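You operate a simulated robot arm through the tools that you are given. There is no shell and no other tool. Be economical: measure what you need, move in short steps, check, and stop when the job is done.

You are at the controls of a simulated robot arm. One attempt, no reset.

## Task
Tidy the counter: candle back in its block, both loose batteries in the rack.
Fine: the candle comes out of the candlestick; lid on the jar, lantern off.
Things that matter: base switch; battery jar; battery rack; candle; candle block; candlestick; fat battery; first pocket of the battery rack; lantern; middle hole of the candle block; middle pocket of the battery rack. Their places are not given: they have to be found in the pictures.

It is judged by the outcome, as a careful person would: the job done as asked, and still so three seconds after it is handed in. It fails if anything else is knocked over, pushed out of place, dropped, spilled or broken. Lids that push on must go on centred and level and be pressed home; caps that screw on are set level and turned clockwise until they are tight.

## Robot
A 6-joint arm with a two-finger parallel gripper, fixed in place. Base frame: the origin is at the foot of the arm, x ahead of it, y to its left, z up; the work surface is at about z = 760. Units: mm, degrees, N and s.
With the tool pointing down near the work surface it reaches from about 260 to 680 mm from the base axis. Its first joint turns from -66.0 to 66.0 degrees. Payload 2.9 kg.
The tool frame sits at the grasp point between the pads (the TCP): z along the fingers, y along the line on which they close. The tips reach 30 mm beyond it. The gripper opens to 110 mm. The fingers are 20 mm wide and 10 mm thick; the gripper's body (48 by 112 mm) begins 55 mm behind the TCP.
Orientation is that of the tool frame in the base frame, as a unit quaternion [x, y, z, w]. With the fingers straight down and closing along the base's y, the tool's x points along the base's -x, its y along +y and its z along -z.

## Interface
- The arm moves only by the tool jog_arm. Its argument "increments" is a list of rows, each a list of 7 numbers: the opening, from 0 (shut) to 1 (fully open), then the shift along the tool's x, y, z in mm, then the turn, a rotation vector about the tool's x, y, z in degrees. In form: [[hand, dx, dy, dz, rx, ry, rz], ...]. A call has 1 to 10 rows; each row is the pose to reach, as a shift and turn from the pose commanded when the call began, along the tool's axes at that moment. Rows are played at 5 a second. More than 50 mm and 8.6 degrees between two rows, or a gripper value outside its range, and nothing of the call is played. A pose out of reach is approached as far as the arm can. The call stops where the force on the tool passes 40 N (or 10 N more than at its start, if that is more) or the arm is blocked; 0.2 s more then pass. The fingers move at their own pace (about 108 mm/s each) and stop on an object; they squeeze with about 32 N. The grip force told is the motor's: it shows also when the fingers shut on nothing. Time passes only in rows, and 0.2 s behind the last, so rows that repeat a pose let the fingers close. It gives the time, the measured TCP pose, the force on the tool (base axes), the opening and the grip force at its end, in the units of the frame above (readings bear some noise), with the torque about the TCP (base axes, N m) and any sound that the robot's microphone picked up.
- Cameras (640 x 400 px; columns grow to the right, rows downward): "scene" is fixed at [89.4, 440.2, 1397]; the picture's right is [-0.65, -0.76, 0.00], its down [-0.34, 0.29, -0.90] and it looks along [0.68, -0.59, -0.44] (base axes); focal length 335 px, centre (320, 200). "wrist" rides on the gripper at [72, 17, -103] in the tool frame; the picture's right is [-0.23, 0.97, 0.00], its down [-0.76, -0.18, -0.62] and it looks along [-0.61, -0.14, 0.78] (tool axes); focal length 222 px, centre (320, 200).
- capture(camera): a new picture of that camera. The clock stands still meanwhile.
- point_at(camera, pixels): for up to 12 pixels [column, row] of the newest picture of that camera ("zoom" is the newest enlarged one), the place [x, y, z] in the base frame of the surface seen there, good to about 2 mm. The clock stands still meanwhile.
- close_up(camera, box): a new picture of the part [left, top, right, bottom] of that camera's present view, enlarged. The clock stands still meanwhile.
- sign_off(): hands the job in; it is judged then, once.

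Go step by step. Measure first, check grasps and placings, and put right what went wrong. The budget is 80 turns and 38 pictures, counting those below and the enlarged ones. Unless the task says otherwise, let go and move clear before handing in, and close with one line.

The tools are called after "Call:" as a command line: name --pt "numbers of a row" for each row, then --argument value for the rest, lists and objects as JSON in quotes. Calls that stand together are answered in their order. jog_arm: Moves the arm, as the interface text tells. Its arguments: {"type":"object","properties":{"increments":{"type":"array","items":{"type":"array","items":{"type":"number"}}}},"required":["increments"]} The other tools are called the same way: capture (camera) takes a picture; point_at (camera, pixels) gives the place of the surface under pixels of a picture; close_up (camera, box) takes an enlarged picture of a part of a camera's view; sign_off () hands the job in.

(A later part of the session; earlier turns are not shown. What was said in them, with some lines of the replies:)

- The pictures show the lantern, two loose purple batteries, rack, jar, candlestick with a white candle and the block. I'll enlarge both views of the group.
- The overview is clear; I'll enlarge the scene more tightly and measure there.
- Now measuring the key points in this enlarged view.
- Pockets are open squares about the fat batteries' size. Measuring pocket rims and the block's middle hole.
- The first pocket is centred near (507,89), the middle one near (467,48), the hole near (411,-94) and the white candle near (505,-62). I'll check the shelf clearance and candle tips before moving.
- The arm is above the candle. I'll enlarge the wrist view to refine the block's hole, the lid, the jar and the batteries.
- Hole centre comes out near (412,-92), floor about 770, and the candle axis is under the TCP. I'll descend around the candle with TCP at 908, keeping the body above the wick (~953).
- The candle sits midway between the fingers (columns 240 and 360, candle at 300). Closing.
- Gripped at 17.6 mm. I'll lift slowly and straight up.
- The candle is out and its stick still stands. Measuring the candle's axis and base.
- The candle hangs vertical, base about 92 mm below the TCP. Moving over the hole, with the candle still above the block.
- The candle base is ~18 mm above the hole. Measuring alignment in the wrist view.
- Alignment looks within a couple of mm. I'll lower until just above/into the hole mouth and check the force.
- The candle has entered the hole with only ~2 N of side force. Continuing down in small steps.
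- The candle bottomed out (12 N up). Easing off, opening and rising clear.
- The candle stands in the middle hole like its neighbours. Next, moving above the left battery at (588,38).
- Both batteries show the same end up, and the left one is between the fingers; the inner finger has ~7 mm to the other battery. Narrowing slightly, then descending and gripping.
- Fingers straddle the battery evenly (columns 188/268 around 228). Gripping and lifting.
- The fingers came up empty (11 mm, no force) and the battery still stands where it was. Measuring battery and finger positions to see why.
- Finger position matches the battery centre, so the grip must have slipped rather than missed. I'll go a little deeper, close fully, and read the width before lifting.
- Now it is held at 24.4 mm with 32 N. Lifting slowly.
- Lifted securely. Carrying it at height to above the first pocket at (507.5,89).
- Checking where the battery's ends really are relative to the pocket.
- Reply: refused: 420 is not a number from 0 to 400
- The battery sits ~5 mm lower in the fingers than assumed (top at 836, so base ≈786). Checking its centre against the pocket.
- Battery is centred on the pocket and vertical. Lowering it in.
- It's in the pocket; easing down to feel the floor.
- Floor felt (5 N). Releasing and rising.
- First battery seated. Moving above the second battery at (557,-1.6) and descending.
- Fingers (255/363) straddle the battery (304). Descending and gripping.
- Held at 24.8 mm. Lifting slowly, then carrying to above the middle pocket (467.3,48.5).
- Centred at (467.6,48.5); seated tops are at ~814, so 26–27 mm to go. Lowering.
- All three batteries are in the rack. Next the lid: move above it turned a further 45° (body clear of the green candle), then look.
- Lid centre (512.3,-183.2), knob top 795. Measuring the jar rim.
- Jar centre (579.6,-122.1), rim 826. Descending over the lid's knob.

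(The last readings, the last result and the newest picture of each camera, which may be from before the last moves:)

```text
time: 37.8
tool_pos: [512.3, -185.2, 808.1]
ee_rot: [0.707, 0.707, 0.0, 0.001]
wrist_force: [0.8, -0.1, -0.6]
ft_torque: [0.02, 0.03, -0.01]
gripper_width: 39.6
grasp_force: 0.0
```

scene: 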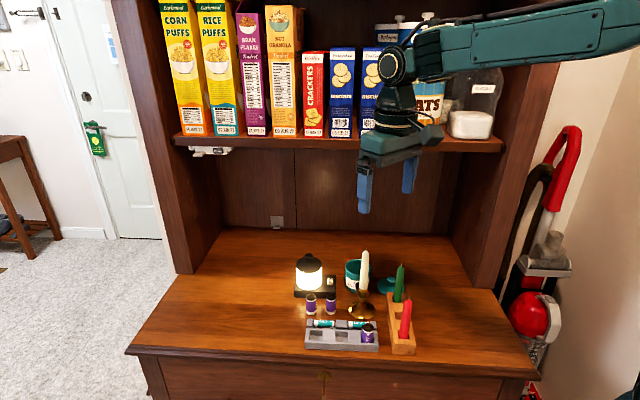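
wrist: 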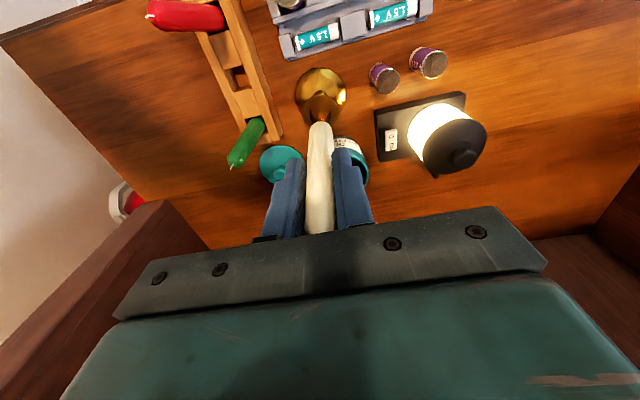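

Call:
jog_arm --pt "0.28 0 0 0 0 0 0" --pt "0.22 0 0 0 0 0 0" --pt "0.16 0 0 0 0 0 0" --pt "0.0 0 0 0 0 0 0" --pt "0.0 0 0 0 0 0 0" --pt "0.0 0 0 0 0 0 0"

Call:
close_up --camera "wrist" --box '[220, 60, 420, 200]'

```text
time: 39.2
tool_pos: [512.0, -183.9, 809.3]
ee_rot: [0.707, 0.707, 0.0, 0.0]
wrist_force: [0.5, 0.8, 0.7]
ft_torque: [0.03, -0.04, -0.02]
gripper_width: 21.2
grasp_force: 31.9
```

```text
2.86 times, centred on (320, 130) of wrist
```

zoom: 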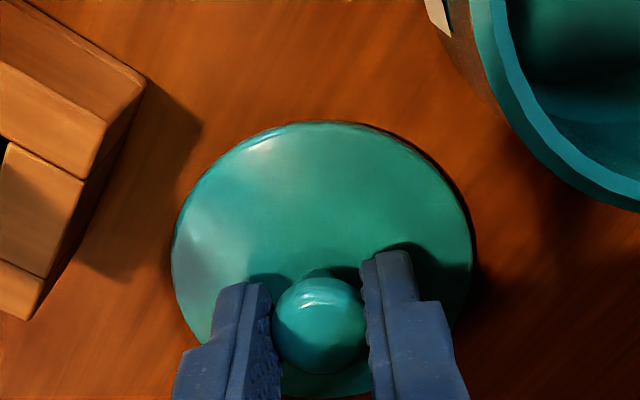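

Knob held at 21 mm. Lifting and carrying the lid over the jar by the measured offset (67.3, 61.1).

Call:
jog_arm --pt "0 0 0 -2 0 0 0" --pt "0 0 0 -8 0 0 0" --pt "0 0 0 -25 0 0 0" --pt "0 0 0 -55 0 0 0" --pt "0 0 0 -90 0 0 0" --pt "0 20 22 -90 0 0 0" --pt "0 40 44 -90 0 0 0" --pt "0 61.1 67.3 -90 0 0 0" --pt "0 61.1 67.3 -82 0 0 0" --pt "0 61.1 67.3 -82 0 0 0"

Call:
close_up --camera "scene" --box '[328, 230, 408, 280]'

```text
time: 41.4
tool_pos: [580.2, -122.4, 890.4]
ee_rot: [0.707, 0.707, -0.001, 0.0]
wrist_force: [-0.2, 1.3, -0.3]
ft_torque: [0.0, 0.03, -0.04]
gripper_width: 21.0
grasp_force: 32.0
```

```text
8.00 times, centred on (368, 255) of scene
```

zoom: 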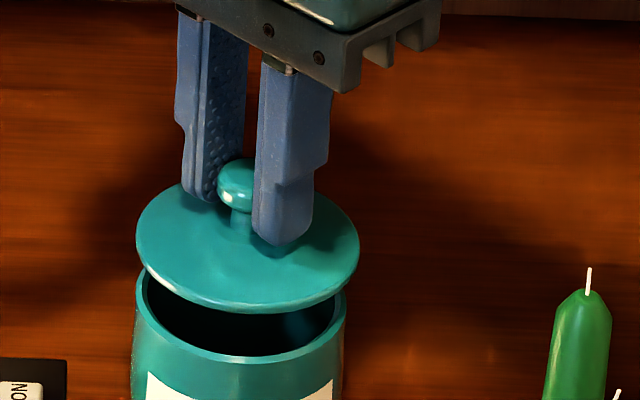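

The lid is above the jar, level to the eye. Measuring its edge.

Call:
point_at --camera "zoom" --pixels '[[139, 235], [355, 250], [170, 190], [310, 288], [160, 280], [340, 205], [250, 308], [240, 360], [141, 300], [343, 310], [165, 285], [200, 220]]'

```text
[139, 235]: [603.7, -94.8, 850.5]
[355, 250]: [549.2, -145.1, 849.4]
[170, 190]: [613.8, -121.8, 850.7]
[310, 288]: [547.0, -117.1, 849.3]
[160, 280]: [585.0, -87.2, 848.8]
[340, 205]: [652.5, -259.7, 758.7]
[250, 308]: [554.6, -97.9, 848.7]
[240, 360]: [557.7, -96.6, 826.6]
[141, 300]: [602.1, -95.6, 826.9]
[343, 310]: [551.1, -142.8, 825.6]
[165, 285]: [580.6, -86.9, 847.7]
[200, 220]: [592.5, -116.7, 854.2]
```

Lid and jar are concentric within ~1 mm and the lid is level. Lowering gently to first contact.

Call:
jog_arm --pt "0 0 0 6 0 0 0" --pt "0 0 0 10 0 0 0" --pt "0 0 0 13 0 0 0" --pt "0 0 0 15 0 0 0" --pt "0 0 0 17 0 0 0" --pt "0 0 0 18.5 0 0 0"

```text
time: 42.8
tool_pos: [579.3, -122.7, 871.7]
ee_rot: [0.707, 0.707, 0.0, 0.0]
wrist_force: [-0.2, -0.5, 0.0]
ft_torque: [0.0, 0.0, -0.02]
gripper_width: 21.2
grasp_force: 31.2
```

Call:
jog_arm --pt "0 0 0 1 0 0 0" --pt "0 0 0 2 0 0 0" --pt "0 0 0 3 0 0 0" --pt "0 0 0 4 0 0 0" --pt "0 0 0 5 0 0 0" --pt "0 0 0 6 0 0 0"

```text
time: 44.2
tool_pos: [580.1, -122.2, 869.8]
ee_rot: [0.707, 0.707, 0.002, 0.003]
wrist_force: [-12.3, 4.6, 34.0]
ft_torque: [0.14, 0.29, -0.03]
gripper_width: 21.5
grasp_force: 32.0
```

Firm contact at 34 N with the lid's rim top now about 829 against the jar's 826. One picture to see whether it's seated level.

Call:
close_up --camera "scene" --box '[328, 240, 408, 290]'

Call:
point_at --camera "zoom" --pixels '[[139, 200], [355, 210], [170, 160], [310, 250], [160, 240], [250, 270], [240, 295], [200, 190], [290, 200], [141, 230], [343, 250], [175, 250]]'

```text
8.00 times, centred on (368, 265) of scene
```

zoom: 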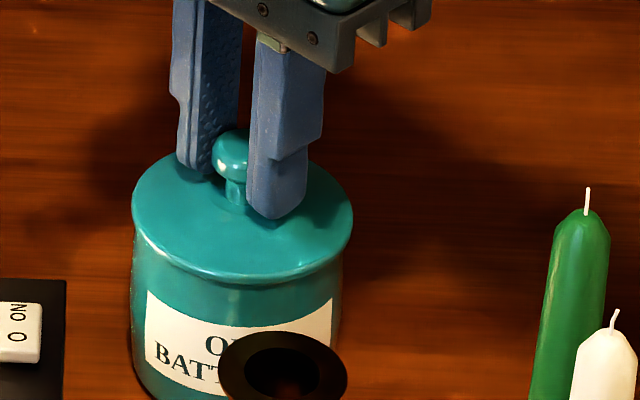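

```text
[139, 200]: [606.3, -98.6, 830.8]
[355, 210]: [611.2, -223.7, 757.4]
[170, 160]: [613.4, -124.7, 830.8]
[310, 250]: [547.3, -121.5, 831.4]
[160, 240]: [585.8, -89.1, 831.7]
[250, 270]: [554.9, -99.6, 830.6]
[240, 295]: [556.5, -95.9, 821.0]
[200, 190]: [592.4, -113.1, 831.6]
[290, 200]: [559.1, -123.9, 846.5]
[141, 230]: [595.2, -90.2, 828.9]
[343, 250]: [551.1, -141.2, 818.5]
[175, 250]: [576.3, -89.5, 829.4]
```

The lid sits level at ~831. I'll let go of the knob, then press on its top with closed fingers to drive it home.

Call:
jog_arm --pt "0 0 0 -3 0 0 0" --pt "0.25 0 0 -3 0 0 0" --pt "0.34 0 0 -3 0 0 0" --pt "0.34 0 0 -3 0 0 0" --pt "0.34 0 0 -30 0 0 0" --pt "0.2 0 0 -50 0 0 0" --pt "0 0 0 -50 0 0 0" --pt "0 0 0 -50 0 0 0"

```text
time: 46.0
tool_pos: [579.6, -123.1, 915.8]
ee_rot: [0.707, 0.707, 0.0, 0.0]
wrist_force: [-1.1, 0.7, -0.8]
ft_torque: [0.01, 0.05, -0.02]
gripper_width: 0.0
grasp_force: 31.9
heard: snap
```

A snap was heard while the lid was still being pressed—probably it going home. Pressing on the knob to confirm.

Call:
jog_arm --pt "0 0 0 20 0 0 0" --pt "0 0 0 26 0 0 0" --pt "0 0 0 29 0 0 0" --pt "0 0 0 31 0 0 0" --pt "0 0 0 33 0 0 0" --pt "0 0 0 35 0 0 0" --pt "0 0 0 37 0 0 0" --pt "0 0 0 39 0 0 0"

```text
time: 47.4
tool_pos: [581.4, -122.9, 886.2]
ee_rot: [0.707, 0.707, 0.002, 0.003]
wrist_force: [-4.1, 1.1, 7.8]
ft_torque: [0.02, 0.14, -0.04]
gripper_width: 0.0
grasp_force: 32.0
stopped in row 7: the force on the tool passed its limit at 44 N (the readings are from after the stop); the commanded pose is now the measured one
```

Call:
jog_arm --pt "0 0 0 -20 0 0 0" --pt "0 0 0 -60 0 0 0" --pt "0 0 0 -60 0 0 0"

Call:
close_up --camera "scene" --box '[312, 235, 408, 295]'

```text
time: 48.2
tool_pos: [580.9, -123.7, 945.1]
ee_rot: [0.707, 0.707, 0.001, 0.003]
wrist_force: [-0.1, -0.1, 0.8]
ft_torque: [-0.02, 0.0, 0.02]
gripper_width: 0.2
grasp_force: 31.5
```

```text
6.67 times, centred on (360, 265) of scene
```

zoom: 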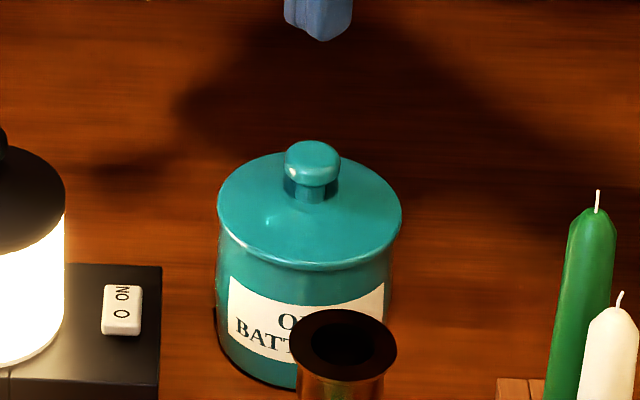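

Call:
point_at --camera "zoom" --pixels '[[312, 152], [222, 205], [397, 210], [250, 170], [310, 263], [365, 170], [260, 250], [123, 293], [122, 315], [122, 328], [106, 310], [138, 310]]'

Call:
point_at --camera "zoom" --pixels '[[122, 287], [110, 290], [138, 290], [106, 330], [136, 332], [90, 320], [150, 330], [30, 190], [5, 150], [300, 290], [310, 220], [345, 240]]'

```text
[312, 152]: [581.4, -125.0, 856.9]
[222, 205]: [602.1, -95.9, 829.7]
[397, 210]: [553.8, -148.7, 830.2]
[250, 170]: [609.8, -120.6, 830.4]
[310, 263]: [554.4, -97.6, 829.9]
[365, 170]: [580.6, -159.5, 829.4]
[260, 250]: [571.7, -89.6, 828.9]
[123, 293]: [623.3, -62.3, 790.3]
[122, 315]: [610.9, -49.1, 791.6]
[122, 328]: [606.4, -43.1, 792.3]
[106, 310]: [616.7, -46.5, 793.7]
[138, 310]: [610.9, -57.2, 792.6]
```

```text
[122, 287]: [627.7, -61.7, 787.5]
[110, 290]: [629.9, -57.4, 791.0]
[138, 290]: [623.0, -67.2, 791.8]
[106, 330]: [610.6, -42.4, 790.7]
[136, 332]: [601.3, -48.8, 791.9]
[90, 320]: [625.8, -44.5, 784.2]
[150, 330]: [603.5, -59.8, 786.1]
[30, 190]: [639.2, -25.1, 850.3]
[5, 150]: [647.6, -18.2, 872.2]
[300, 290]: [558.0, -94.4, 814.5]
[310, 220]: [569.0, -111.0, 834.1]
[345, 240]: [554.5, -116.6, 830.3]
```

Lid is level at ~830 (down 1 mm, knob top 857), snapped home. Now the switch: the O end is nearest at about (606,-46,792). I'll move above it, turning back so the body clears the lantern.

Call:
jog_arm --pt "0 10 3 0 0 0 -8.5" --pt "0 20 6 0 0 0 -17" --pt "0 30 9 0 0 0 -25.5" --pt "0 40 13 0 0 0 -34" --pt "0 50 16 0 0 0 -42.5" --pt "0 60 19 0 0 0 -51" --pt "0 70 22 0 0 0 -59.5" --pt "0 77.9 25.3 0 0 0 -68" --pt "0 77.9 25.3 0 0 0 -76" --pt "0 77.9 25.3 0 0 0 -84"

Call:
jog_arm --pt "0 0 0 0 0 0 -8.5" --pt "0 0 0 0 0 0 -17" --pt "0 0 0 0 0 0 -25.5" --pt "0 0 0 0 0 0 -34" --pt "0 0 0 0 0 0 -42.5" --pt "0 0 0 0 0 0 -51" --pt "0 0 0 0 0 0 -51"

```text
time: 50.4
tool_pos: [607.6, -44.8, 944.6]
ee_rot: [0.051, 0.999, 0.0, 0.003]
wrist_force: [0.0, 0.6, 0.3]
ft_torque: [0.02, -0.01, -0.02]
gripper_width: 0.1
grasp_force: 32.1
```

```text
time: 52.0
tool_pos: [606.9, -45.0, 946.3]
ee_rot: [-0.383, 0.924, -0.002, 0.003]
wrist_force: [0.6, -0.1, -0.2]
ft_torque: [0.0, 0.02, -0.01]
gripper_width: 0.1
grasp_force: 31.7
```

Above the O end and clear of the lantern. Descending to touch.

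Call:
jog_arm --pt "0 0 0 40 0 0 0" --pt "0 0 0 80 0 0 0" --pt "0 0 0 105 0 0 0" --pt "0 0 0 115 0 0 0" --pt "0 0 0 119 0 0 0" --pt "0 0 0 121 0 0 0" --pt "0 0 0 123 0 0 0" --pt "0 0 0 124.5 0 0 0"

```text
time: 53.8
tool_pos: [607.0, -44.5, 821.0]
ee_rot: [-0.383, 0.924, 0.0, 0.002]
wrist_force: [-3.6, 2.4, 7.1]
ft_torque: [0.07, 0.1, 0.01]
gripper_width: 0.1
grasp_force: 31.5
heard: click
```

A click with 7 N of contact. Backing off upward and checking the lantern.

Call:
jog_arm --pt "0 0 0 -5 0 0 0" --pt "0 0 0 -45 0 0 0" --pt "0 0 0 -95 0 0 0" --pt "0 0 0 -140 0 0 0" --pt "0 40 0 -160 0 0 0" --pt "0 85 0 -160 0 0 0" --pt "0 130 0 -160 0 0 0" --pt "0 130 0 -160 0 0 0"

Call:
close_up --camera "scene" --box '[280, 240, 440, 350]'

```text
time: 55.6
tool_pos: [514.1, -136.8, 981.1]
ee_rot: [-0.383, 0.924, -0.002, 0.002]
wrist_force: [-0.7, 0.0, 0.2]
ft_torque: [0.01, 0.01, -0.03]
gripper_width: 0.2
grasp_force: 32.1
```

```text
3.64 times, centred on (360, 295) of scene
```

zoom: 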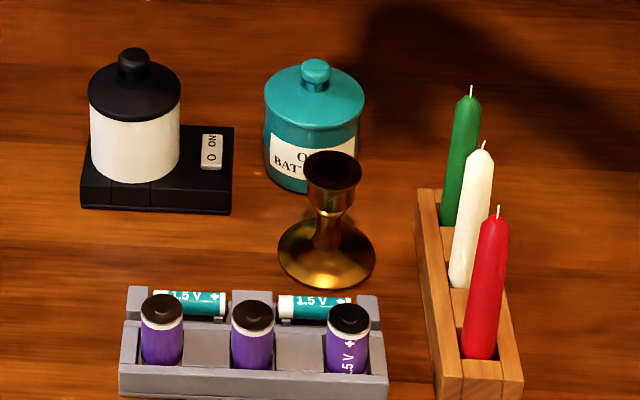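

The lantern is dark, the lid is seated on the jar, both batteries stand in the first and middle pockets, and the candle is in the middle hole. Nothing is out of place and the arm is clear, so I'm handing in.

Call:
sign_off

```text
The job is handed in.
```

The counter is tidy: the candle is back in the block's middle hole, both loose batteries are in the rack, the lid is pressed onto the jar, and the lantern is off.
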